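You operate a simulated robot arm through the tools that you are given. There is no shell and no other tool. Be economical: measure what you need, move in short steps, check, and stop when the job is done.

You run a simulated two-armed robot. Do the job below in one go: nothing can be reset, and whatever is moved stays where it is left.

TASK
On the top of the kitting table, fold the flat blue rag in half.

The check looks at the end state, three seconds after you hand in, the way a careful person would. Anything else that was tipped, shoved, dropped, spilled or broken makes it a failure. Flat cloth is picked up by pressing the open fingertips on it (5 to 10 N) and closing them slowly along it; thin cloth reads only 2 to 8 mm in the jaws.

THE ROBOT
Two 7-joint arms with two-finger grippers on one trunk, on a base that drives. Base frame: it is fixed to the floor where the robot stands at the start and does not move with it; the origin is under the middle of the robot, x ahead of it, y to its left, z up; the surface under the hand at the start is at about z = 800. Lengths are in mm, angles in degrees, forces in N, time in s.
The left shoulder is at the start at [78, 151, 938], the right one opposite. With the tool pointing down near the work surface each hand reaches from about 240 to 780 mm from the robot's upright axis, wherever it stands, measured 20 degrees to its own side. Places, roughly: top of the kitting table [600, 0, 800]. Payload 2.54 kg a hand.
The TCP of each hand is the grasp point between the finger pads, 30 mm short of the fingertips. In the tool frame z runs along the fingers and y along their closing line. The gripper opens to 116 mm. The gripper's body begins 95 mm behind the TCP.
Orientation is that of the tool frame in the base frame, as a unit quaternion [x, y, z, w]. With the fingers straight down and closing along the base's y, the tool's x points along the base's -x, its y along +y and its z along -z.

THE INTERFACE
- The arms move only by the tool servo_tool. It takes "left_increments", "right_increments" or both (then of equal length, played together; a hand with none holds still); each is one flat list of numbers, 6 for each row, row after row: the shift along the base's x, y, z in mm, then the turn, a rotation vector about the base's x, y, z in degrees. In form: [tx, ty, tz, rx, ry, rz, tx, ty, tz, rx, ry, rz, ...]. A call has 1 to 8 rows; each row shifts and turns the commanded pose from where the row before left it. "left_fingers" and "right_fingers" are, for a hand that has rows, the finger opening in mm, from 0 to 116, set as the call begins (left out, the last holds). Rows are played at 5 a second. More than 50 mm and 8.6 degrees between two rows, or a gripper value outside its range, and nothing of the call is played. Where a pose cannot be reached the arm comes as near as it can. A force on the tool above 40 N (or 10 N above the force at the start of the call, whichever is more), or a blocked arm, ends the call early, and 0.2 s more pass. Each finger travels about 72 mm/s and halts on what it meets, pressing with about 32 N; the grip force reading is that of the motor and also rises with nothing between the fingers. The clock runs only during rows and for 0.2 s after the last one: add rows that do not move to give the fingers time. It gives the time, the measured TCP pose, the force on the tool (base axes), the opening and the grip force at its end, in the units of the frame above (readings bear some noise), with the torque about the TCP (base axes, N m) and any sound that the robot's microphone picked up.
- Cameras (640 x 400 px; columns grow to the right, rows downward): "scene" is now at [161.3, 4.5, 1093.2]; the picture's right is [0.02, -1.00, 0.00], its down [-0.30, -0.01, -0.95] and it looks along [0.95, 0.02, -0.30] (base axes); focal length 214 px, centre (320, 200). "left" rides on the left gripper at [69, 15, -122] in its tool frame; the picture's right is [-0.21, 0.98, 0.00], its down [-0.83, -0.18, -0.53] and it looks along [-0.52, -0.12, 0.85] (tool axes); focal length 251 px, centre (320, 200). "right" rides on the right gripper at [69, -15, -122] in its tool frame; the picture's right is [0.22, 0.98, 0.00], its down [-0.83, 0.18, -0.53] and it looks along [-0.52, 0.12, 0.85] (tool axes); focal length 251 px, centre (320, 200). There is no depth. A picture from a camera that has moved, and an enlarged one, comes with that camera's place and axes in the base frame and with its lens. The place of the scene camera against the robot may be out by one fixed shift of up to 12 mm in any direction.
- snapshot(camera): a new picture of that camera. The clock stands still meanwhile.
- slide_trunk(by): slides the trunk up (or, below 0, down) by that many mm; the arms and the scene camera ride with it, the base frame stays. It gives what a move gives, with no picture.
- base_move(legs): drives the robot by 1 to 6 legs, each [ahead, left, turn to the left] in mm, mm and degrees, along the robot's own axes; the way and the turn of a leg run together, so that a leg with both is an arc; at most 1500 mm and 180 degrees a leg. The arms and the cameras ride along, it lands a little off, and it stops where it bumps. It gives what a move gives.
- head_to(pan, tilt): turns the head with the scene camera to pan (to the left, within 80 degrees either way) and tilt (down, from -29 to 69), counted from straight ahead of the robot. It gives what a move gives.
- close_up(camera, box): a new picture of the part [left, top, right, bottom] of that camera's present view, enlarged. The clock stands still meanwhile.
- job_done(): hands the job in; it is judged then, once.

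Go step by step. Nothing tells you exact positions but the pictures and the camera data: compare them with the known pose of the tool, close in by small moves and look again before you grip or let go. The budget is 120 turns and 100 pictures, counting those below and the enlarged ones. Unless the task says otherwise, let go and move clear before handing in, and close with one line.

The tools are called after "Call:" by a JSON object that holds its "fn" and its "kwargs". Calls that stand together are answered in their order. servo_tool: Moves the arms, as the interface text tells. Its arguments: {"type":"object","properties":{"left_increments":{"type":"array"},"left_fingers":{"type":"number"},"right_increments":{"type":"array"},"right_fingers":{"type":"number"}},"required":[]} The other tools are called the same way: slide_trunk (by) slides the trunk up or down; base_move (legs) drives the base; head_to (pan, tilt) turns the head that bears the scene camera; snapshot (camera) takes a picture; close_up (camera, box) takes an enlarged picture of a part of a camera's view; job_done () hands the job in.

At the start:

```text
time: 0.0
left_eef_pos: [534.6, 145.0, 981.4]
left_tool_rot: [-0.001, 1.0, 0.0, 0.0]
left_ft_force: [0.5, -0.2, 0.8]
left_torque: [0.0, 0.0, -0.01]
left_finger_gap: 116.1
left_grip_force: 0.0
right_eef_pos: [424.5, -229.1, 1019.3]
right_tool_rot: [0.001, 1.0, 0.0, -0.001]
right_ft_force: [-0.9, -0.4, -0.5]
right_torque: [0.02, -0.01, -0.03]
right_finger_gap: 116.0
right_grip_force: 0.0
trunk travel left (down, up): [-175.0, 114.0]
robot x, y, heading: [1.4, -1.4, -0.1]
head pan, tilt: [1.1, 17.5]
```

scene: 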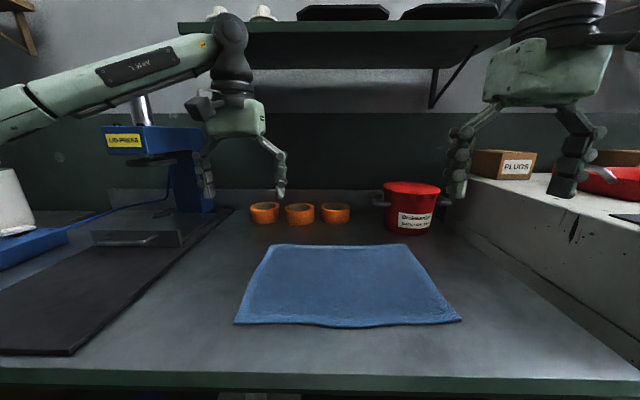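
right: 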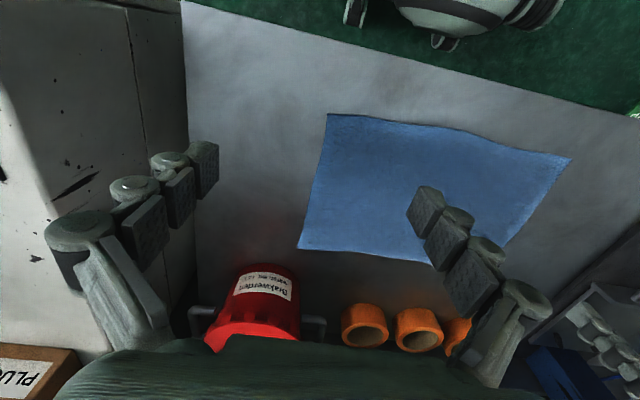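
left: 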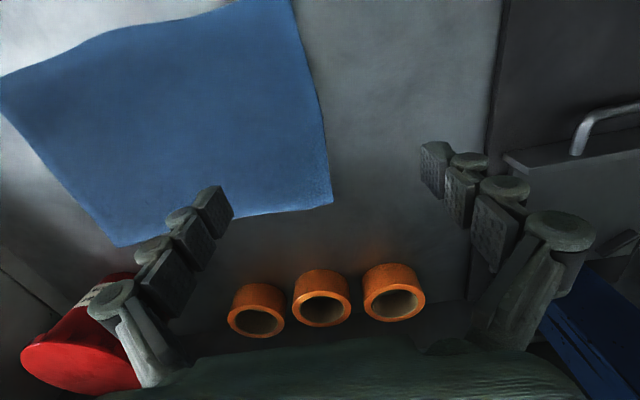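

The rag lies at about x 425–670, y −217 to 145, with the pot and the orange rings beyond its far edge. I plan to pinch both far corners (fingers closing along y) and fold that edge back to the near edge, so I'll bring both hands above the far corners first.

Call:
{"fn": "servo_tool", "kwargs": {"left_increments": [20, -6, -13, 0, 0, 0, 20, -6, -13, 0, 0, 0, 20, -6, -13, 0, 0, 0, 20, -6, -13, 0, 0, 0, 20, -6, -13, 0, 0, 0, 20, -6, -13, 0, 0, 0], "right_increments": [40, 8, -20, 0, 0, 0, 40, 8, -20, 0, 0, 0, 40, 8, -20, 0, 0, 0, 40, 8, -20, 0, 0, 0, 40, 8, -20, 0, 0, 0, 40, 8, -20, 0, 0, 0], "left_fingers": 40, "right_fingers": 40}}

Call:
{"fn": "snapshot", "kwargs": {"camera": "left"}}

Call:
{"fn": "snapshot", "kwargs": {"camera": "right"}}

Call:
{"fn": "snapshot", "kwargs": {"camera": "scene"}}

```text
time: 1.4
left_eef_pos: [655.7, 107.1, 905.3]
left_tool_rot: [-0.001, 1.0, 0.0, 0.0]
left_ft_force: [-0.2, 0.2, 0.1]
left_torque: [-0.04, 0.02, 0.04]
left_finger_gap: 40.0
left_grip_force: 0.1
right_eef_pos: [634.2, -202.0, 886.0]
right_tool_rot: [0.001, 1.0, 0.001, 0.0]
right_ft_force: [-0.5, -0.2, -0.2]
right_torque: [0.01, 0.02, 0.01]
right_finger_gap: 40.1
right_grip_force: 0.1
right hand out of reach, approached as far as the arm can: row 5, 6
trunk travel left (down, up): [-175.0, 114.0]
robot x, y, heading: [0.2, 1.0, 0.0]
head pan, tilt: [1.1, 17.5]
```

```text
96 pictures are left
camera left: at [586.0, 122.2, 1026.3], right [0.21, 0.98, 0.0], down [0.83, -0.18, 0.53], along [0.52, -0.11, -0.85], focal length 251 px, centre (320, 200)
```

left: 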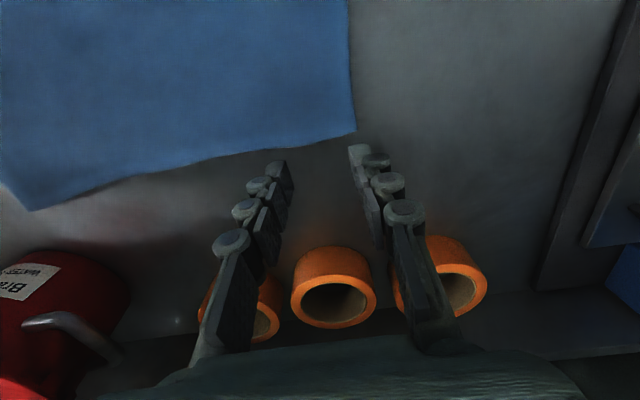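

```text
95 pictures are left
camera right: at [563.7, -216.9, 1008.4], right [-0.21, 0.98, 0.0], down [0.83, 0.18, 0.54], along [0.52, 0.11, -0.84], focal length 251 px, centre (320, 200)
```

right: 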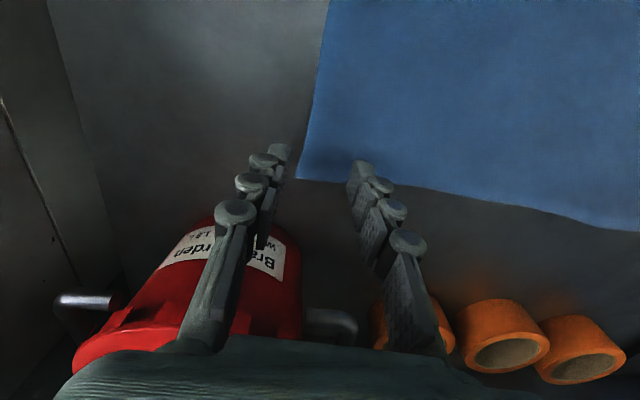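

```text
94 pictures are left
camera scene: at [161.7, 4.3, 1093.1], right [0.02, -1.0, 0.0], down [-0.3, -0.01, -0.95], along [0.95, 0.02, -0.3], focal length 214 px, centre (320, 200)
```

scene: 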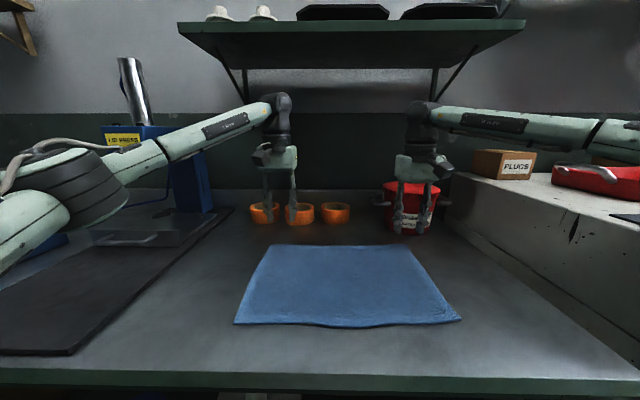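

The far corners come out at about (660, 139) and (673, −217). I'm descending toward the pinch points, left (657, 104) and right (667, −182), then checking.

Call:
{"fn": "servo_tool", "kwargs": {"left_increments": [0.5, -1, -15, 0, 0, 0, 0.5, -1, -15, 0, 0, 0, 0.3, -1, -10, 0, 0, 0], "right_increments": [0, 7, -14, 0, 0, 0, 0, 7, -14, 0, 0, 0, 0, 5, -4, 0, 0, 0]}}

```text
time: 2.2
left_eef_pos: [655.1, 107.4, 862.9]
left_tool_rot: [-0.001, 1.0, 0.0, 0.0]
left_ft_force: [0.2, 0.8, 1.0]
left_torque: [-0.04, 0.0, -0.01]
left_finger_gap: 39.9
left_grip_force: 0.1
right_eef_pos: [627.2, -185.9, 854.0]
right_tool_rot: [0.0, 1.0, 0.0, 0.002]
right_ft_force: [-0.4, -0.8, 1.0]
right_torque: [0.01, -0.02, 0.0]
right_finger_gap: 40.3
right_grip_force: 0.1
right hand out of reach, approached as far as the arm can: row 2, 3
trunk travel left (down, up): [-175.0, 114.0]
robot x, y, heading: [-0.4, 0.9, -0.0]
head pan, tilt: [1.1, 17.5]
```

The right arm runs out of reach at x≈627. I'll pull both hands back a little, raise them, and drive 70 mm ahead.

Call:
{"fn": "servo_tool", "kwargs": {"left_increments": [-30, 0, 20, 0, 0, 0, -30, 0, 20, 0, 0, 0, 0, 0, 0, 0, 0, 0], "right_increments": [-15, 0, 20, 0, 0, 0, -15, 0, 20, 0, 0, 0, 0, 0, 0, 0, 0, 0]}}

Call:
{"fn": "base_move", "kwargs": {"legs": [[70, 0, 0]]}}

Call:
{"fn": "snapshot", "kwargs": {"camera": "scene"}}

```text
time: 3.0
left_eef_pos: [596.0, 107.9, 904.9]
left_tool_rot: [-0.001, 1.0, 0.0, 0.0]
left_ft_force: [-0.4, -0.2, 0.2]
left_torque: [0.02, 0.0, 0.01]
left_finger_gap: 39.9
left_grip_force: 0.0
right_eef_pos: [596.5, -185.4, 893.1]
right_tool_rot: [0.001, 1.0, 0.0, 0.001]
right_ft_force: [0.2, 0.4, 0.1]
right_torque: [0.02, 0.02, 0.0]
right_finger_gap: 39.6
right_grip_force: 0.0
trunk travel left (down, up): [-175.0, 114.0]
robot x, y, heading: [-1.1, 2.1, -0.1]
head pan, tilt: [1.1, 17.5]
```

```text
time: 4.0
left_eef_pos: [664.1, 108.1, 903.3]
left_tool_rot: [0.0, 1.0, 0.0, 0.0]
left_ft_force: [0.0, 0.0, -0.5]
left_torque: [0.03, 0.04, 0.0]
left_finger_gap: 40.1
left_grip_force: 0.2
right_eef_pos: [664.7, -185.3, 894.2]
right_tool_rot: [0.0, 1.0, 0.0, 0.0]
right_ft_force: [0.8, 0.8, 0.5]
right_torque: [-0.01, 0.01, 0.01]
right_finger_gap: 40.1
right_grip_force: 0.1
trunk travel left (down, up): [-175.0, 114.0]
robot x, y, heading: [67.3, -0.4, -0.0]
head pan, tilt: [1.1, 17.5]
```

```text
93 pictures are left
camera scene: at [229.3, 4.3, 1093.0], right [0.02, -1.0, 0.0], down [-0.3, -0.01, -0.95], along [0.95, 0.02, -0.3], focal length 214 px, centre (320, 200)
```

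scene: 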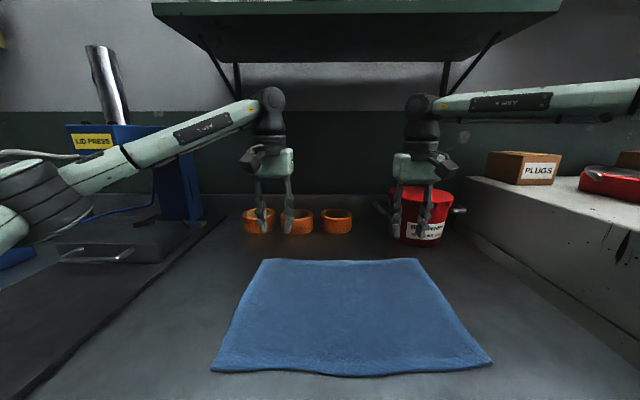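

The drive worked and the hands are now near the targets. I'll descend to about 20 mm above the table and check.

Call:
{"fn": "servo_tool", "kwargs": {"left_increments": [-3, -2, -18, 0, 0, 0, -3, -2, -18, 0, 0, 0, 0, 0, -17, 0, 0, 0, 0, 0, 0, 0, 0, 0], "right_increments": [1, 1, -15, 0, 0, 0, 1, 2, -15, 0, 0, 0, 0, 0, -14, 0, 0, 0, 0, 0, 0, 0, 0, 0]}}

Call:
{"fn": "snapshot", "kwargs": {"camera": "left"}}

Call:
{"fn": "snapshot", "kwargs": {"camera": "right"}}

```text
time: 5.0
left_eef_pos: [656.1, 103.9, 850.0]
left_tool_rot: [0.0, 1.0, 0.001, 0.0]
left_ft_force: [-0.2, 0.1, -0.3]
left_torque: [-0.01, -0.04, 0.01]
left_finger_gap: 39.9
left_grip_force: 0.0
right_eef_pos: [666.0, -182.6, 850.2]
right_tool_rot: [0.001, 1.0, 0.0, 0.001]
right_ft_force: [0.4, -0.4, 0.1]
right_torque: [0.02, 0.01, -0.01]
right_finger_gap: 39.7
right_grip_force: 0.1
trunk travel left (down, up): [-175.0, 114.0]
robot x, y, heading: [67.2, -0.6, -0.1]
head pan, tilt: [1.1, 17.5]
```

```text
92 pictures are left
camera left: at [588.2, 119.7, 971.6], right [0.21, 0.98, 0.0], down [0.83, -0.18, 0.53], along [0.52, -0.11, -0.85], focal length 251 px, centre (320, 200)
```

left: 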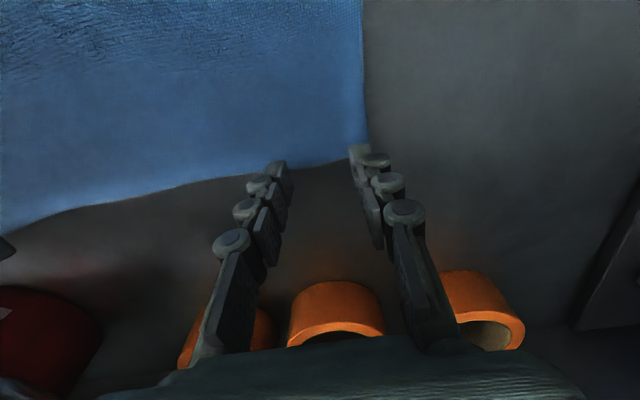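

```text
91 pictures are left
camera right: at [595.1, -197.4, 971.9], right [-0.21, 0.98, 0.0], down [0.83, 0.18, 0.53], along [0.52, 0.11, -0.85], focal length 251 px, centre (320, 200)
```

right: 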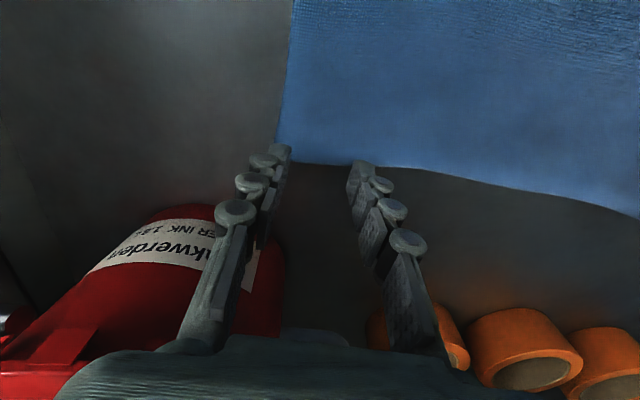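

Both hands have about 15 mm of finger width over the cloth edge. I'll shift the right hand 3 mm inward and descend close to contact.

Call:
{"fn": "servo_tool", "kwargs": {"left_increments": [0, 0, -8, 0, 0, 0, 0, 0, -8, 0, 0, 0, 0, 0, 0, 0, 0, 0], "right_increments": [0, 3, -8, 0, 0, 0, 0, 0, -8, 0, 0, 0, 0, 0, 0, 0, 0, 0]}}

```text
time: 5.8
left_eef_pos: [658.1, 104.3, 834.9]
left_tool_rot: [0.0, 1.0, 0.001, 0.0]
left_ft_force: [0.3, 0.6, 0.4]
left_torque: [-0.02, -0.02, 0.04]
left_finger_gap: 40.1
left_grip_force: 0.0
right_eef_pos: [663.9, -179.9, 833.7]
right_tool_rot: [0.001, 1.0, 0.001, 0.0]
right_ft_force: [0.9, 0.1, 2.0]
right_torque: [-0.03, 0.03, -0.04]
right_finger_gap: 40.4
right_grip_force: 0.1
trunk travel left (down, up): [-175.0, 114.0]
robot x, y, heading: [70.0, 0.9, 0.1]
head pan, tilt: [1.1, 17.5]
```

Call:
{"fn": "servo_tool", "kwargs": {"left_increments": [0, 0, -2, 0, 0, 0, 0, 0, -1, 0, 0, 0], "right_increments": [0, 0, -2, 0, 0, 0, 0, 0, 0, 0, 0, 0]}}

```text
time: 6.4
left_eef_pos: [656.8, 103.5, 832.8]
left_tool_rot: [0.0, 1.0, -0.001, 0.001]
left_ft_force: [0.8, 0.3, 4.4]
left_torque: [0.03, 0.02, 0.0]
left_finger_gap: 39.9
left_grip_force: 0.1
right_eef_pos: [665.5, -180.4, 833.9]
right_tool_rot: [0.002, 1.0, -0.001, 0.0]
right_ft_force: [-0.8, 1.0, 3.4]
right_torque: [-0.03, 0.06, -0.03]
right_finger_gap: 40.0
right_grip_force: 0.1
trunk travel left (down, up): [-175.0, 114.0]
robot x, y, heading: [66.1, -0.2, 0.0]
head pan, tilt: [1.1, 17.5]
```

Contact is made on both hands (3–4 N). I'm pressing a little more to get 5–10 N.

Call:
{"fn": "servo_tool", "kwargs": {"left_increments": [0, 0, -1.5, 0, 0, 0, 0, 0, 0, 0, 0, 0], "right_increments": [0, 0, -2, 0, 0, 0, 0, 0, 0, 0, 0, 0]}}

```text
time: 7.0
left_eef_pos: [656.0, 102.7, 832.6]
left_tool_rot: [0.0, 1.0, -0.001, 0.002]
left_ft_force: [1.8, 1.0, 9.3]
left_torque: [0.04, 0.02, 0.03]
left_finger_gap: 40.5
left_grip_force: 0.0
right_eef_pos: [665.2, -179.9, 831.9]
right_tool_rot: [0.001, 1.0, 0.001, 0.003]
right_ft_force: [-0.5, 0.5, 11.8]
right_torque: [0.0, 0.11, 0.01]
right_finger_gap: 41.2
right_grip_force: 0.4
trunk travel left (down, up): [-175.0, 114.0]
robot x, y, heading: [67.8, -4.9, -0.0]
head pan, tilt: [1.1, 17.5]
```

Forces are 9 and 12 N, so I'll ease the right hand slightly and start closing slowly.

Call:
{"fn": "servo_tool", "kwargs": {"left_increments": [0, 0, 0, 0, 0, 0, 0, 0, 0, 0, 0, 0], "right_increments": [0, 0, 0.8, 0, 0, 0, 0, 0, 0, 0, 0, 0], "left_fingers": 32, "right_fingers": 32}}

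Call:
{"fn": "servo_tool", "kwargs": {"left_increments": [0, 0, 0, 0, 0, 0, 0, 0, 0, 0, 0, 0], "right_increments": [0, 0, 0, 0, 0, 0, 0, 0, 0, 0, 0, 0], "left_fingers": 24, "right_fingers": 24}}

Call:
{"fn": "snapshot", "kwargs": {"camera": "left"}}

Call:
{"fn": "snapshot", "kwargs": {"camera": "right"}}

```text
time: 7.6
left_eef_pos: [655.2, 103.7, 833.1]
left_tool_rot: [0.0, 1.0, -0.002, 0.002]
left_ft_force: [-0.4, -1.1, 12.1]
left_torque: [0.04, 0.05, 0.01]
left_finger_gap: 32.2
left_grip_force: 0.3
right_eef_pos: [665.1, -179.9, 832.3]
right_tool_rot: [0.001, 1.0, 0.0, 0.002]
right_ft_force: [2.3, 1.0, 11.0]
right_torque: [0.16, 0.05, -0.02]
right_finger_gap: 33.1
right_grip_force: 0.4
trunk travel left (down, up): [-175.0, 114.0]
robot x, y, heading: [64.5, 0.5, 0.0]
head pan, tilt: [1.1, 17.5]
```

```text
time: 8.2
left_eef_pos: [655.1, 104.0, 832.5]
left_tool_rot: [-0.001, 1.0, -0.001, 0.0]
left_ft_force: [0.8, -0.3, 10.9]
left_torque: [-0.09, 0.09, 0.01]
left_finger_gap: 24.1
left_grip_force: 0.1
right_eef_pos: [663.5, -181.1, 832.5]
right_tool_rot: [0.001, 1.0, 0.0, 0.002]
right_ft_force: [-1.0, 0.5, 10.6]
right_torque: [0.08, 0.06, 0.01]
right_finger_gap: 24.3
right_grip_force: 0.0
trunk travel left (down, up): [-175.0, 114.0]
robot x, y, heading: [66.0, -2.5, -0.1]
head pan, tilt: [1.1, 17.5]
```

```text
90 pictures are left
camera left: at [585.9, 118.2, 953.5], right [0.21, 0.98, 0.0], down [0.82, -0.18, 0.54], along [0.52, -0.12, -0.84], focal length 251 px, centre (320, 200)
```

left: 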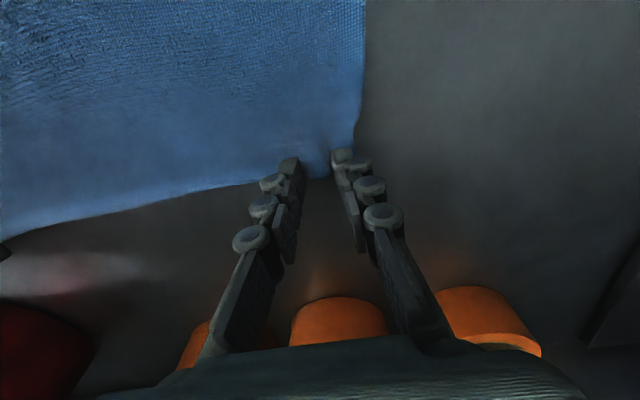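

```text
89 pictures are left
camera right: at [594.3, -195.4, 954.2], right [-0.21, 0.98, 0.0], down [0.82, 0.18, 0.54], along [0.52, 0.11, -0.84], focal length 251 px, centre (320, 200)
```

right: 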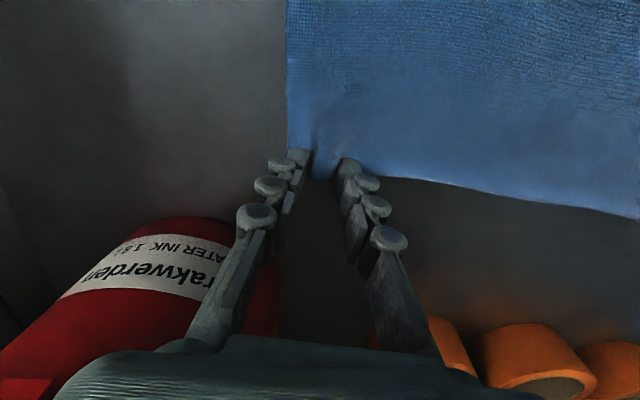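

The cloth is bunching up between the fingers on both hands. I'll keep closing slowly.

Call:
{"fn": "servo_tool", "kwargs": {"left_increments": [0, 0, 0, 0, 0, 0, 0, 0, 0, 0, 0, 0], "right_increments": [0, 0, 0, 0, 0, 0, 0, 0, 0, 0, 0, 0], "left_fingers": 16, "right_fingers": 16}}

Call:
{"fn": "servo_tool", "kwargs": {"left_increments": [0, 0, 0, 0, 0, 0, 0, 0, 0, 0, 0, 0], "right_increments": [0, 0, 0, 0, 0, 0, 0, 0, 0, 0, 0, 0], "left_fingers": 9, "right_fingers": 9}}

Call:
{"fn": "servo_tool", "kwargs": {"left_increments": [0, 0, 0, 0, 0, 0, 0, 0, 0, 0, 0, 0, 0, 0, 0, 0, 0, 0], "right_increments": [0, 0, 0, 0, 0, 0, 0, 0, 0, 0, 0, 0, 0, 0, 0, 0, 0, 0], "left_fingers": 0, "right_fingers": 0}}

Call:
{"fn": "snapshot", "kwargs": {"camera": "left"}}

Call:
{"fn": "snapshot", "kwargs": {"camera": "right"}}

```text
time: 8.8
left_eef_pos: [654.7, 103.8, 832.1]
left_tool_rot: [0.001, 1.0, -0.001, 0.001]
left_ft_force: [-0.2, -2.8, 9.1]
left_torque: [-0.09, 0.05, 0.0]
left_finger_gap: 16.3
left_grip_force: 0.3
right_eef_pos: [665.3, -179.4, 832.8]
right_tool_rot: [0.001, 1.0, 0.0, 0.001]
right_ft_force: [-0.1, 2.1, 9.9]
right_torque: [0.1, 0.13, -0.02]
right_finger_gap: 16.4
right_grip_force: 0.6
trunk travel left (down, up): [-175.0, 114.0]
robot x, y, heading: [66.3, 3.9, 0.2]
head pan, tilt: [1.1, 17.5]
```

```text
time: 9.4
left_eef_pos: [655.4, 103.2, 832.2]
left_tool_rot: [0.0, 1.0, -0.001, 0.002]
left_ft_force: [-0.3, -2.8, 7.3]
left_torque: [-0.05, 0.07, 0.02]
left_finger_gap: 9.3
left_grip_force: 0.1
right_eef_pos: [665.1, -180.3, 831.5]
right_tool_rot: [0.001, 1.0, 0.0, 0.001]
right_ft_force: [0.4, 3.2, 7.2]
right_torque: [0.09, 0.02, -0.02]
right_finger_gap: 9.5
right_grip_force: 0.8
trunk travel left (down, up): [-175.0, 114.0]
robot x, y, heading: [67.3, 2.1, -0.2]
head pan, tilt: [1.1, 17.5]
```

```text
time: 10.2
left_eef_pos: [655.6, 103.3, 830.9]
left_tool_rot: [0.0, 1.0, 0.0, 0.0]
left_ft_force: [-1.3, -2.9, 4.0]
left_torque: [-0.07, 0.06, 0.01]
left_finger_gap: 3.6
left_grip_force: 31.4
right_eef_pos: [665.3, -180.3, 829.8]
right_tool_rot: [0.001, 1.0, 0.0, 0.001]
right_ft_force: [-0.7, 2.3, 4.4]
right_torque: [0.07, 0.03, -0.03]
right_finger_gap: 3.2
right_grip_force: 31.9
trunk travel left (down, up): [-175.0, 114.0]
robot x, y, heading: [70.8, -1.1, -0.1]
head pan, tilt: [1.1, 17.5]
```

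```text
88 pictures are left
camera left: at [586.6, 118.0, 952.7], right [0.21, 0.98, 0.0], down [0.83, -0.18, 0.53], along [0.52, -0.12, -0.85], focal length 251 px, centre (320, 200)
```

left: 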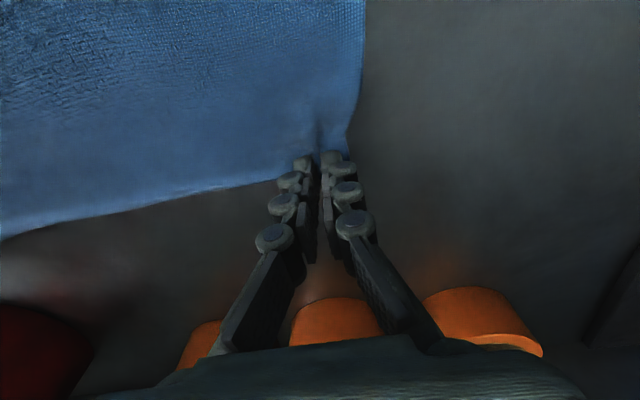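

```text
87 pictures are left
camera right: at [595.1, -195.4, 953.4], right [-0.21, 0.98, 0.0], down [0.83, 0.18, 0.54], along [0.52, 0.11, -0.84], focal length 251 px, centre (320, 200)
```

right: 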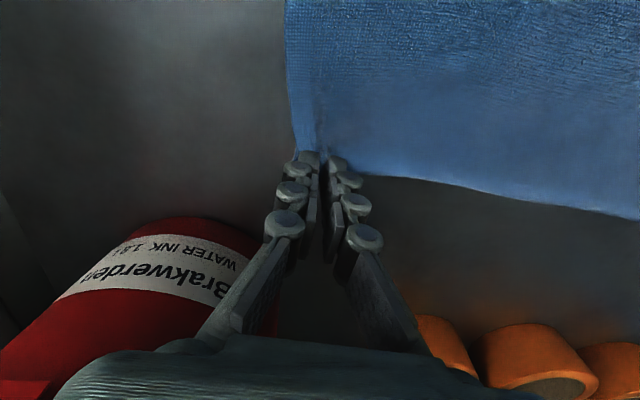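

Both hands read 3–4 mm with full grip, so the cloth appears held. I'll lift slightly while moving back and check.

Call:
{"fn": "servo_tool", "kwargs": {"left_increments": [-5, 0, 15, 0, 0, 0, -10, 0, 20, 0, 0, 0, -10, 0, 20, 0, 0, 0, 0, 0, 0, 0, 0, 0], "right_increments": [-5, 0, 15, 0, 0, 0, -10, 0, 20, 0, 0, 0, -10, 0, 20, 0, 0, 0, 0, 0, 0, 0, 0, 0]}}

Call:
{"fn": "head_to", "kwargs": {"pan": 0, "tilt": 40}}

Call:
{"fn": "snapshot", "kwargs": {"camera": "scene"}}

```text
time: 11.2
left_eef_pos: [630.9, 103.9, 883.8]
left_tool_rot: [0.0, 1.0, -0.001, 0.0]
left_ft_force: [-1.1, -2.6, 0.4]
left_torque: [-0.09, -0.01, 0.03]
left_finger_gap: 3.8
left_grip_force: 32.0
right_eef_pos: [641.1, -180.7, 885.3]
right_tool_rot: [0.001, 1.0, 0.001, -0.001]
right_ft_force: [-0.7, 2.7, -0.2]
right_torque: [0.08, -0.02, -0.03]
right_finger_gap: 3.3
right_grip_force: 31.7
trunk travel left (down, up): [-175.0, 114.0]
robot x, y, heading: [66.2, 0.7, -0.1]
head pan, tilt: [1.1, 17.5]
```

```text
time: 12.1
left_eef_pos: [631.2, 103.7, 885.4]
left_tool_rot: [0.0, 1.0, 0.0, 0.0]
left_ft_force: [0.8, -2.2, -0.2]
left_torque: [-0.1, -0.04, -0.06]
left_finger_gap: 3.4
left_grip_force: 31.6
right_eef_pos: [642.1, -180.5, 885.8]
right_tool_rot: [0.001, 1.0, 0.0, 0.001]
right_ft_force: [-0.8, 3.0, 1.8]
right_torque: [0.08, -0.02, -0.02]
right_finger_gap: 3.6
right_grip_force: 32.3
trunk travel left (down, up): [-175.0, 114.0]
robot x, y, heading: [67.4, -0.9, -0.1]
head pan, tilt: [0.0, 40.0]
```

```text
86 pictures are left
camera scene: at [220.6, 2.5, 1057.7], right [0.0, -1.0, 0.0], down [-0.64, 0.0, -0.77], along [0.77, 0.0, -0.64], focal length 214 px, centre (320, 200)
```

scene: 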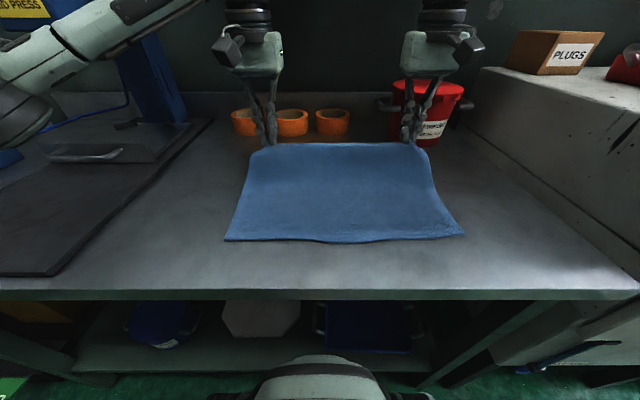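

The edge is lifted evenly by both hands. Next I'll carry it up and back while pitching the hands so the fingers end up pointing forward.

Call:
{"fn": "servo_tool", "kwargs": {"left_increments": [-16, 0, 10, 0, -5, 0, -16, 0, 10, 0, -5, 0, -16, 0, 10, 0, -5, 0, -16, 0, 9, 0, -5, 0, 0, 0, 0, 0, 0, 0], "right_increments": [-16, 0, 10, 0, -5, 0, -16, 0, 10, 0, -5, 0, -16, 0, 10, 0, -5, 0, -16, 0, 9, 0, -5, 0, 0, 0, 0, 0, 0, 0]}}

Call:
{"fn": "snapshot", "kwargs": {"camera": "scene"}}

```text
time: 13.3
left_eef_pos: [567.9, 105.2, 923.1]
left_tool_rot: [-0.001, 0.985, -0.001, 0.175]
left_ft_force: [0.8, -2.8, 0.7]
left_torque: [-0.05, -0.02, -0.04]
left_finger_gap: 3.6
left_grip_force: 31.9
right_eef_pos: [578.2, -178.7, 927.7]
right_tool_rot: [0.001, 0.985, 0.001, 0.174]
right_ft_force: [0.4, 2.7, 0.7]
right_torque: [0.12, 0.03, -0.01]
right_finger_gap: 3.4
right_grip_force: 32.0
trunk travel left (down, up): [-175.0, 114.0]
robot x, y, heading: [67.8, 2.3, -0.2]
head pan, tilt: [0.0, 40.0]
```

```text
85 pictures are left
camera scene: at [220.6, 2.5, 1057.6], right [0.0, -1.0, 0.0], down [-0.64, 0.0, -0.77], along [0.77, 0.0, -0.64], focal length 214 px, centre (320, 200)
```

scene: 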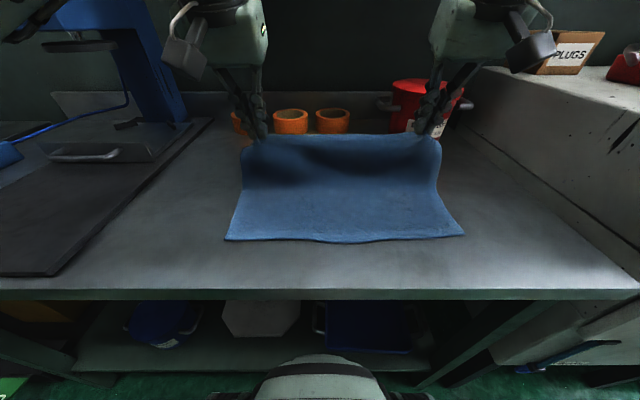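

The rag stands up nicely, with the near half undisturbed. Driving back 100 mm carries the edge over the fold and gives the arms room.

Call:
{"fn": "base_move", "kwargs": {"legs": [[-50, 0, 0], [-50, 0, 0]]}}

Call:
{"fn": "snapshot", "kwargs": {"camera": "scene"}}

```text
time: 14.7
left_eef_pos: [467.6, 104.8, 922.1]
left_tool_rot: [0.0, 0.985, -0.001, 0.173]
left_ft_force: [0.3, -3.4, -0.5]
left_torque: [-0.09, 0.02, -0.05]
left_finger_gap: 3.4
left_grip_force: 31.6
right_eef_pos: [478.2, -177.9, 927.4]
right_tool_rot: [0.001, 0.985, 0.001, 0.174]
right_ft_force: [0.3, 2.7, 0.1]
right_torque: [0.11, 0.01, 0.01]
right_finger_gap: 3.4
right_grip_force: 32.1
trunk travel left (down, up): [-175.0, 114.0]
robot x, y, heading: [-35.9, 1.6, 0.2]
head pan, tilt: [0.0, 40.0]
```

```text
84 pictures are left
camera scene: at [120.9, 2.6, 1057.7], right [0.0, -1.0, 0.0], down [-0.64, 0.0, -0.77], along [0.77, 0.0, -0.64], focal length 214 px, centre (320, 200)
```

scene: 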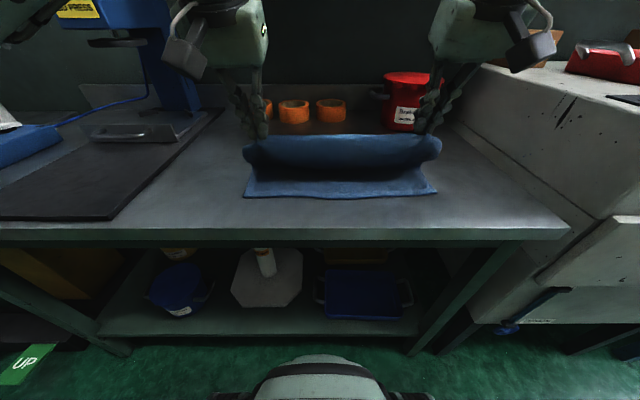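

The near half is undisturbed and the lifted edge now overhangs it. I'll lower toward the near edge with more pitch.

Call:
{"fn": "servo_tool", "kwargs": {"left_increments": [-13, 1.5, -14, 0, -5, 0, -13, 1.5, -15, 0, -5, 0, -13, 1, -15, 0, -5, 0, -13, 1, -15, 0, -5, 0, 0, 0, 0, 0, 0, 0], "right_increments": [-13, 1, -16, 0, -5, 0, -13, 1, -16, 0, -5, 0, -13, 1, -16, 0, -5, 0, -13, 1, -16, 0, -5, 0, 0, 0, 0, 0, 0, 0]}}

Call:
{"fn": "snapshot", "kwargs": {"camera": "scene"}}

Call:
{"fn": "snapshot", "kwargs": {"camera": "left"}}

Call:
{"fn": "snapshot", "kwargs": {"camera": "right"}}

```text
time: 15.9
left_eef_pos: [414.2, 109.6, 862.5]
left_tool_rot: [0.001, 0.94, -0.001, 0.342]
left_ft_force: [0.1, -3.8, 0.4]
left_torque: [-0.08, 0.0, -0.07]
left_finger_gap: 3.7
left_grip_force: 32.4
right_eef_pos: [426.1, -175.2, 863.8]
right_tool_rot: [0.001, 0.939, 0.002, 0.343]
right_ft_force: [-0.3, 2.8, 0.0]
right_torque: [0.07, 0.01, 0.04]
right_finger_gap: 3.4
right_grip_force: 31.8
trunk travel left (down, up): [-175.0, 114.0]
robot x, y, heading: [-29.5, -3.9, -0.2]
head pan, tilt: [0.0, 40.0]
```

```text
83 pictures are left
camera scene: at [121.2, 2.6, 1057.6], right [0.0, -1.0, 0.0], down [-0.64, 0.0, -0.77], along [0.77, 0.0, -0.64], focal length 214 px, centre (320, 200)
```

scene: 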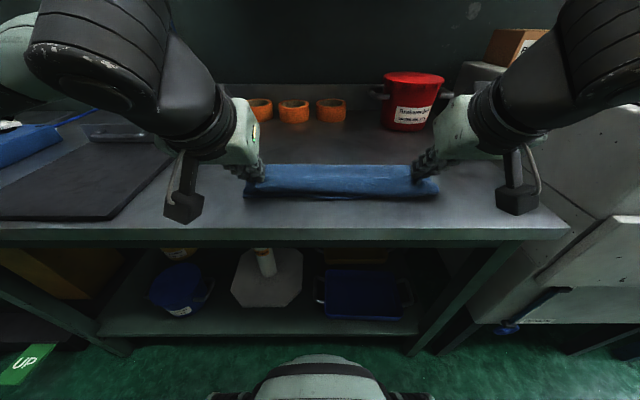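

```text
82 pictures are left
camera left: at [283.7, 124.6, 911.9], right [0.17, 0.98, 0.14], down [0.29, -0.18, 0.94], along [0.94, -0.12, -0.31], focal length 251 px, centre (320, 200)
```

left: 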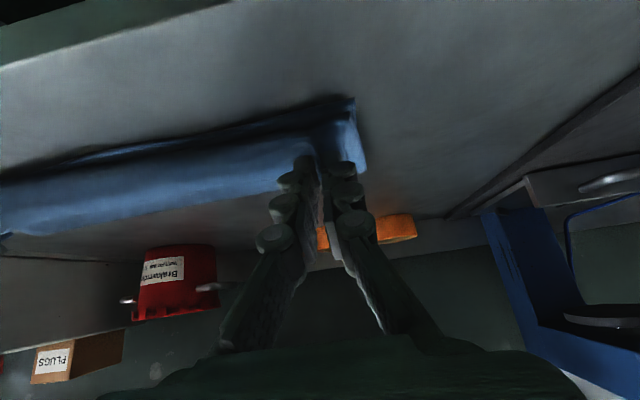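

```text
81 pictures are left
camera right: at [294.4, -190.9, 912.5], right [-0.16, 0.98, -0.14], down [0.29, 0.18, 0.94], along [0.94, 0.11, -0.31], focal length 251 px, centre (320, 200)
```

right: 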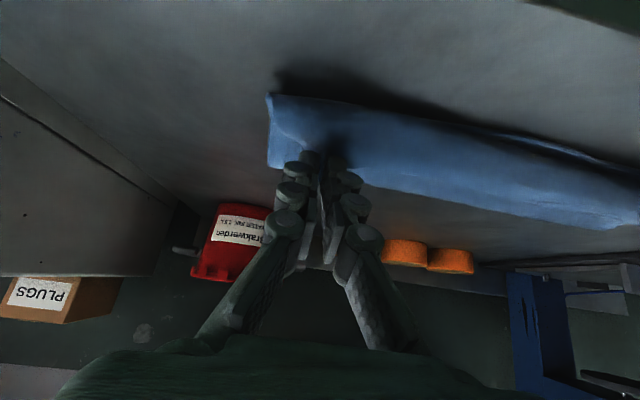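

The bottom near edge sits at about x=424 (left) to 436 (right). I'll pitch the hands further so the gripped flap doesn't fold back, and come lower.

Call:
{"fn": "servo_tool", "kwargs": {"left_increments": [0, 0, -4, 0, -7.3, 0, 0, 0, -5, 0, -7.3, 0, 0, 0, -5, 0, -7.4, 0, 0, 0, 0, 0, 0, 0], "right_increments": [0, 0, -5, 0, -7.3, 0, 0, 0, -5, 0, -7.3, 0, 0, 0, -5, 0, -7.4, 0, 0, 0, 0, 0, 0, 0]}}

Call:
{"fn": "snapshot", "kwargs": {"camera": "scene"}}

Call:
{"fn": "snapshot", "kwargs": {"camera": "left"}}

Call:
{"fn": "snapshot", "kwargs": {"camera": "right"}}

```text
time: 16.9
left_eef_pos: [464.6, 81.0, 864.0]
left_tool_rot: [0.0, 0.858, 0.0, 0.514]
left_ft_force: [0.5, 0.5, 0.3]
left_torque: [0.05, -0.03, -0.03]
left_finger_gap: 3.5
left_grip_force: 32.5
left hand out of reach, approached as far as the arm can: row 1, 2, 3
right_eef_pos: [497.0, -159.9, 869.1]
right_tool_rot: [0.001, 0.857, 0.002, 0.516]
right_ft_force: [-0.4, 0.1, -0.4]
right_torque: [0.0, -0.01, 0.02]
right_finger_gap: 3.5
right_grip_force: 31.6
right hand out of reach, approached as far as the arm can: row 1, 2, 3
trunk travel left (down, up): [-175.0, 114.0]
robot x, y, heading: [-33.2, 0.2, -0.2]
head pan, tilt: [0.0, 40.0]
```

```text
80 pictures are left
camera scene: at [121.3, 2.6, 1057.6], right [0.0, -1.0, 0.0], down [-0.64, 0.0, -0.77], along [0.77, 0.0, -0.64], focal length 214 px, centre (320, 200)
```

scene: 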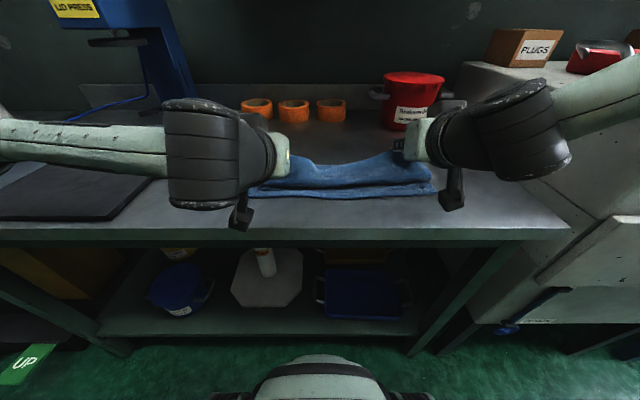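

```text
79 pictures are left
camera left: at [324.5, 96.1, 860.6], right [0.1, 0.98, 0.19], down [-0.08, -0.18, 0.98], along [0.99, -0.11, 0.06], focal length 251 px, centre (320, 200)
```

left: 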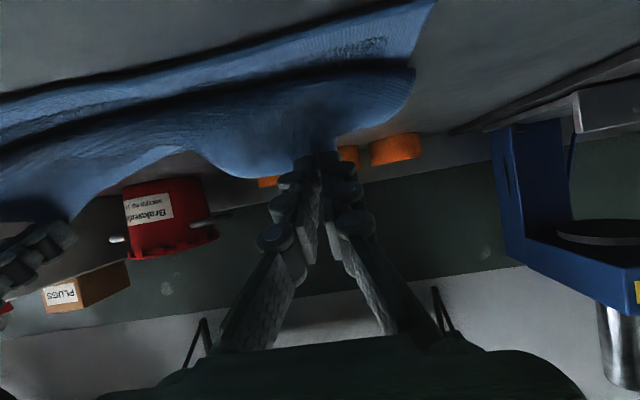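

```text
78 pictures are left
camera right: at [355.6, -175.7, 865.7], right [-0.1, 0.98, -0.19], down [-0.08, 0.18, 0.98], along [0.99, 0.11, 0.06], focal length 251 px, centre (320, 200)
```

right: 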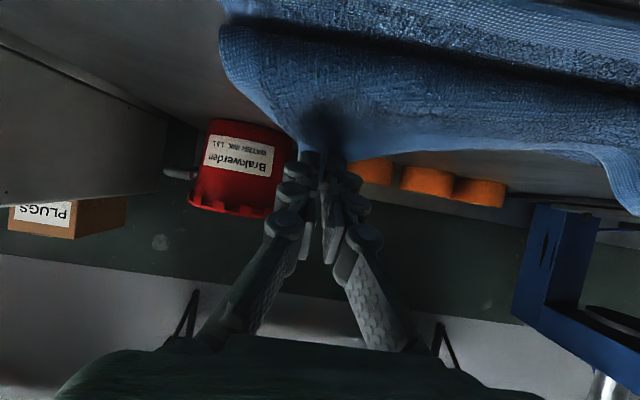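

The hands were pushed forward because the arms are too close for that pitch. Driving back 70 mm will give them room at the near edge.

Call:
{"fn": "base_move", "kwargs": {"legs": [[-70, 0, 0]]}}

Call:
{"fn": "servo_tool", "kwargs": {"left_increments": [5, 9, 0, 0, 0, 0, 5, 9, 0, 0, 0, 0, 5, 9, 0, 0, 0, 0, 0, 0, 0, 0, 0, 0], "right_increments": [0, -5, 0, 0, 0, 0, 0, -5, 0, 0, 0, 0, 0, -5, 0, 0, 0, 0, 0, 0, 0, 0, 0, 0]}}

Call:
{"fn": "snapshot", "kwargs": {"camera": "scene"}}

```text
time: 17.9
left_eef_pos: [395.4, 80.8, 864.8]
left_tool_rot: [0.0, 0.857, 0.0, 0.515]
left_ft_force: [0.7, 0.1, -0.1]
left_torque: [-0.04, 0.0, -0.01]
left_finger_gap: 3.7
left_grip_force: 32.1
right_eef_pos: [426.1, -161.0, 870.0]
right_tool_rot: [0.002, 0.857, 0.0, 0.515]
right_ft_force: [0.0, 0.6, 0.3]
right_torque: [-0.02, 0.01, 0.05]
right_finger_gap: 3.3
right_grip_force: 31.8
trunk travel left (down, up): [-175.0, 114.0]
robot x, y, heading: [-100.1, 3.5, 0.1]
head pan, tilt: [0.0, 40.0]
```

```text
time: 18.9
left_eef_pos: [410.7, 109.4, 866.1]
left_tool_rot: [0.001, 0.857, -0.001, 0.515]
left_ft_force: [0.4, -3.3, 0.4]
left_torque: [-0.05, 0.02, -0.09]
left_finger_gap: 3.7
left_grip_force: 31.7
right_eef_pos: [428.5, -176.2, 870.0]
right_tool_rot: [0.001, 0.858, 0.001, 0.514]
right_ft_force: [-0.5, 2.0, 0.5]
right_torque: [0.03, -0.01, 0.05]
right_finger_gap: 3.4
right_grip_force: 32.6
trunk travel left (down, up): [-175.0, 114.0]
robot x, y, heading: [-101.4, -2.7, -0.3]
head pan, tilt: [0.0, 40.0]
```

```text
77 pictures are left
camera scene: at [51.2, 2.6, 1057.6], right [0.0, -1.0, 0.0], down [-0.64, 0.0, -0.77], along [0.77, 0.0, -0.64], focal length 214 px, centre (320, 200)
```

scene: 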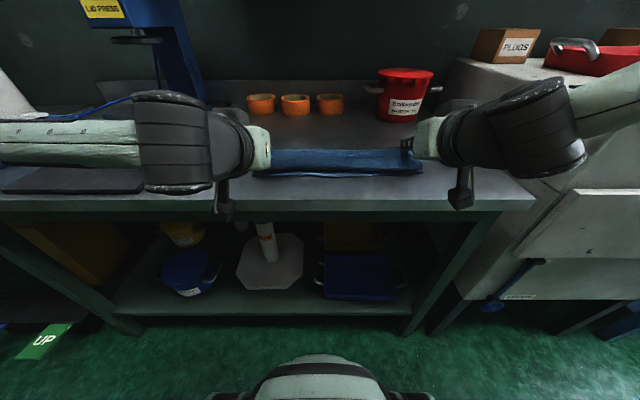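

The edge now hangs over the near edge with the cloth taut. I'll lower both hands toward the table.

Call:
{"fn": "servo_tool", "kwargs": {"left_increments": [1, 0, -9, 0, 0, 0, 1, 0, -9, 0, 0, 0, 0, 0, -8, 0, 0, 0, 0, 0, 0, 0, 0, 0], "right_increments": [-1, 0, -10, 0, 0, 0, -1, 0, -10, 0, 0, 0, -1, 0, -10, 0, 0, 0, 0, 0, 0, 0, 0, 0]}}

Call:
{"fn": "snapshot", "kwargs": {"camera": "left"}}

Call:
{"fn": "snapshot", "kwargs": {"camera": "right"}}

Call:
{"fn": "close_up", "kwargs": {"camera": "scene", "box": [220, 100, 460, 250]}}

```text
time: 19.9
left_eef_pos: [411.7, 108.4, 838.3]
left_tool_rot: [0.0, 0.858, 0.001, 0.514]
left_ft_force: [0.1, -1.2, 0.8]
left_torque: [-0.02, 0.01, -0.1]
left_finger_gap: 3.6
left_grip_force: 32.2
right_eef_pos: [431.9, -174.2, 839.3]
right_tool_rot: [0.001, 0.857, 0.0, 0.515]
right_ft_force: [-0.3, 1.4, 0.6]
right_torque: [0.03, 0.02, 0.0]
right_finger_gap: 3.5
right_grip_force: 31.6
right hand out of reach, approached as far as the arm can: row 1, 3
trunk travel left (down, up): [-175.0, 114.0]
robot x, y, heading: [-103.5, 1.1, 0.1]
head pan, tilt: [0.0, 40.0]
```

```text
76 pictures are left
camera left: at [271.1, 121.5, 834.9], right [0.1, 0.98, 0.19], down [-0.08, -0.18, 0.98], along [0.99, -0.11, 0.06], focal length 251 px, centre (320, 200)
```

left: 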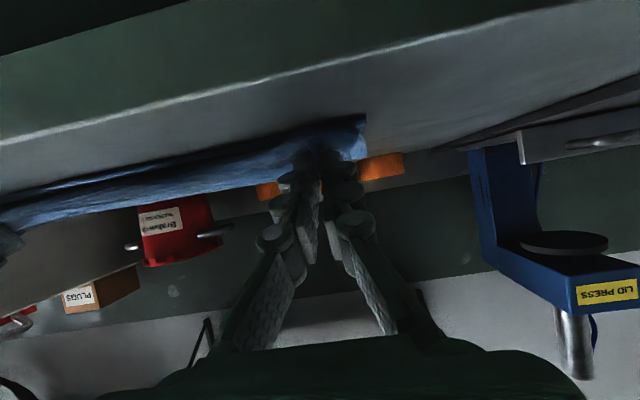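

```text
75 pictures are left
camera right: at [290.9, -188.5, 837.3], right [-0.1, 0.98, -0.19], down [-0.08, 0.18, 0.98], along [0.99, 0.11, 0.06], focal length 251 px, centre (320, 200)
```

right: 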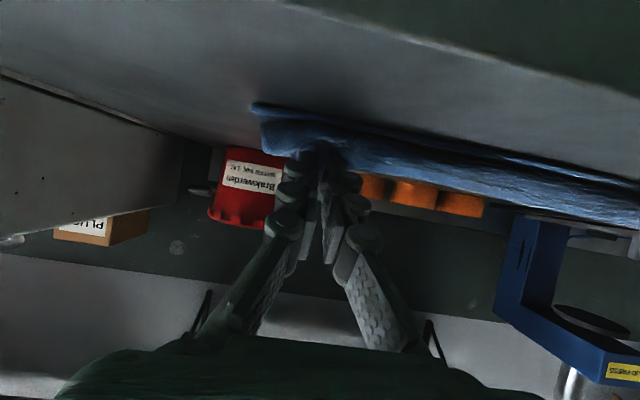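

```text
2.67 times, centred on (340, 175) of scene
camera zoom: at [51.1, 2.7, 1057.6], right [0.0, -1.0, 0.0], down [-0.64, 0.0, -0.77], along [0.77, 0.0, -0.64], focal length 572 px, centre (267, 267)
```

zoom: 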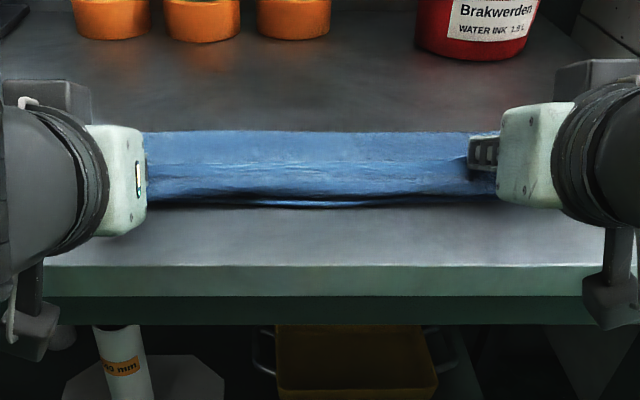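

Nearly down, but the right arm is at its limit. I'll move the hands forward 25 mm, drive back 25 mm, then lower.

Call:
{"fn": "servo_tool", "kwargs": {"left_increments": [12, 0, 0, 0, 0, 0, 13, 0, 0, 0, 0, 0, 0, 0, 0, 0, 0, 0], "right_increments": [11, -1, 0, 0, 0, 0, 10, -1, 0, 0, 0, 0, 0, 0, 0, 0, 0, 0]}}

Call:
{"fn": "base_move", "kwargs": {"legs": [[-27, 0, 0]]}}

Call:
{"fn": "servo_tool", "kwargs": {"left_increments": [0, 0, -4, 0, 0, 0, 0, 0, -4, 0, 0, 0, 0, 0, 0, 0, 0, 0], "right_increments": [0, 0, -4, 0, 0, 0, 0, 0, -4, 0, 0, 0, 0, 0, 0, 0, 0, 0]}}

Call:
{"fn": "close_up", "kwargs": {"camera": "scene", "box": [220, 100, 460, 250]}}

Call:
{"fn": "snapshot", "kwargs": {"camera": "left"}}

Call:
{"fn": "snapshot", "kwargs": {"camera": "right"}}

```text
time: 20.7
left_eef_pos: [437.2, 107.6, 839.6]
left_tool_rot: [0.0, 0.858, 0.0, 0.514]
left_ft_force: [0.2, -2.9, 0.7]
left_torque: [-0.02, -0.01, -0.1]
left_finger_gap: 3.5
left_grip_force: 32.4
right_eef_pos: [452.0, -174.7, 839.1]
right_tool_rot: [0.002, 0.857, 0.0, 0.515]
right_ft_force: [0.4, 2.9, 1.3]
right_torque: [0.11, 0.04, 0.03]
right_finger_gap: 3.2
right_grip_force: 32.1
trunk travel left (down, up): [-175.0, 114.0]
robot x, y, heading: [-103.2, -1.5, -0.1]
head pan, tilt: [0.0, 40.0]
```

```text
time: 21.6
left_eef_pos: [410.1, 107.6, 838.5]
left_tool_rot: [0.0, 0.858, 0.001, 0.514]
left_ft_force: [0.2, -3.3, -0.4]
left_torque: [-0.02, 0.01, -0.1]
left_finger_gap: 3.7
left_grip_force: 32.0
right_eef_pos: [425.0, -175.3, 840.7]
right_tool_rot: [0.001, 0.857, 0.001, 0.515]
right_ft_force: [-0.4, 2.0, 0.1]
right_torque: [0.05, 0.04, 0.06]
right_finger_gap: 3.3
right_grip_force: 31.7
trunk travel left (down, up): [-175.0, 114.0]
robot x, y, heading: [-128.1, -0.5, -0.1]
head pan, tilt: [0.0, 40.0]
```

```text
time: 22.4
left_eef_pos: [409.1, 106.5, 832.7]
left_tool_rot: [0.0, 0.856, -0.001, 0.517]
left_ft_force: [1.8, -1.6, 9.3]
left_torque: [-0.04, -0.18, -0.06]
left_finger_gap: 3.1
left_grip_force: 32.6
right_eef_pos: [424.0, -175.3, 833.8]
right_tool_rot: [0.001, 0.856, 0.0, 0.516]
right_ft_force: [-0.4, 3.4, 3.5]
right_torque: [0.1, -0.03, 0.09]
right_finger_gap: 3.3
right_grip_force: 31.7
trunk travel left (down, up): [-175.0, 114.0]
robot x, y, heading: [-128.1, -0.1, -0.1]
head pan, tilt: [0.0, 40.0]
```

```text
2.67 times, centred on (340, 175) of scene
camera zoom: at [23.3, 2.8, 1057.9], right [0.0, -1.0, 0.0], down [-0.64, 0.0, -0.77], along [0.77, 0.0, -0.64], focal length 572 px, centre (267, 267)
```

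zoom: 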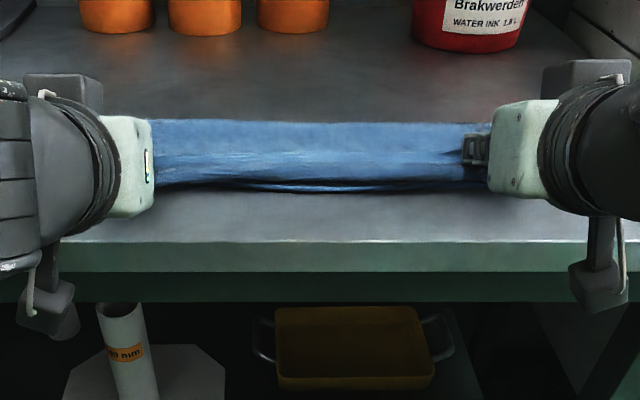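

```text
72 pictures are left
camera left: at [269.0, 122.3, 828.1], right [0.1, 0.98, 0.19], down [-0.09, -0.18, 0.98], along [0.99, -0.11, 0.07], focal length 251 px, centre (320, 200)
```

left: 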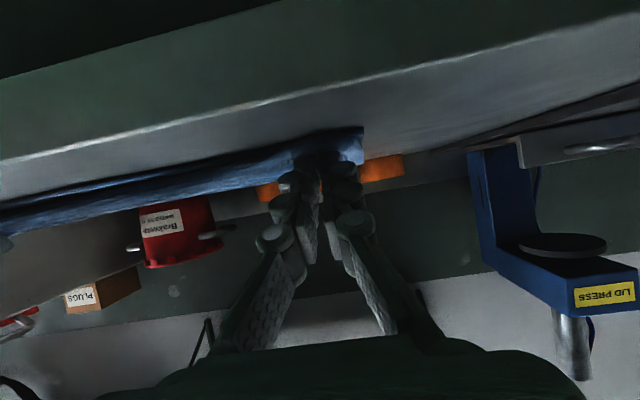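

```text
71 pictures are left
camera right: at [283.4, -191.1, 830.5], right [-0.1, 0.98, -0.19], down [-0.08, 0.18, 0.98], along [0.99, 0.11, 0.07], focal length 251 px, centre (320, 200)
```

right: 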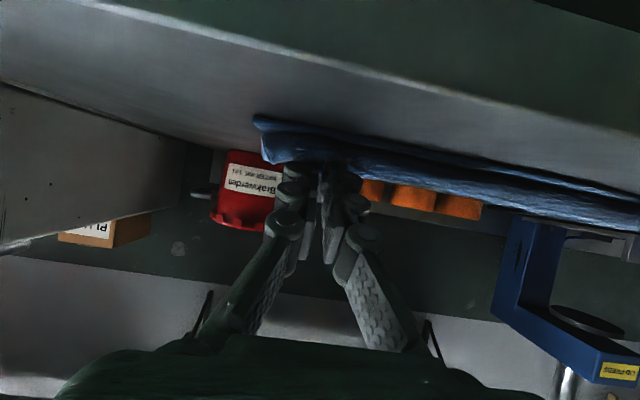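

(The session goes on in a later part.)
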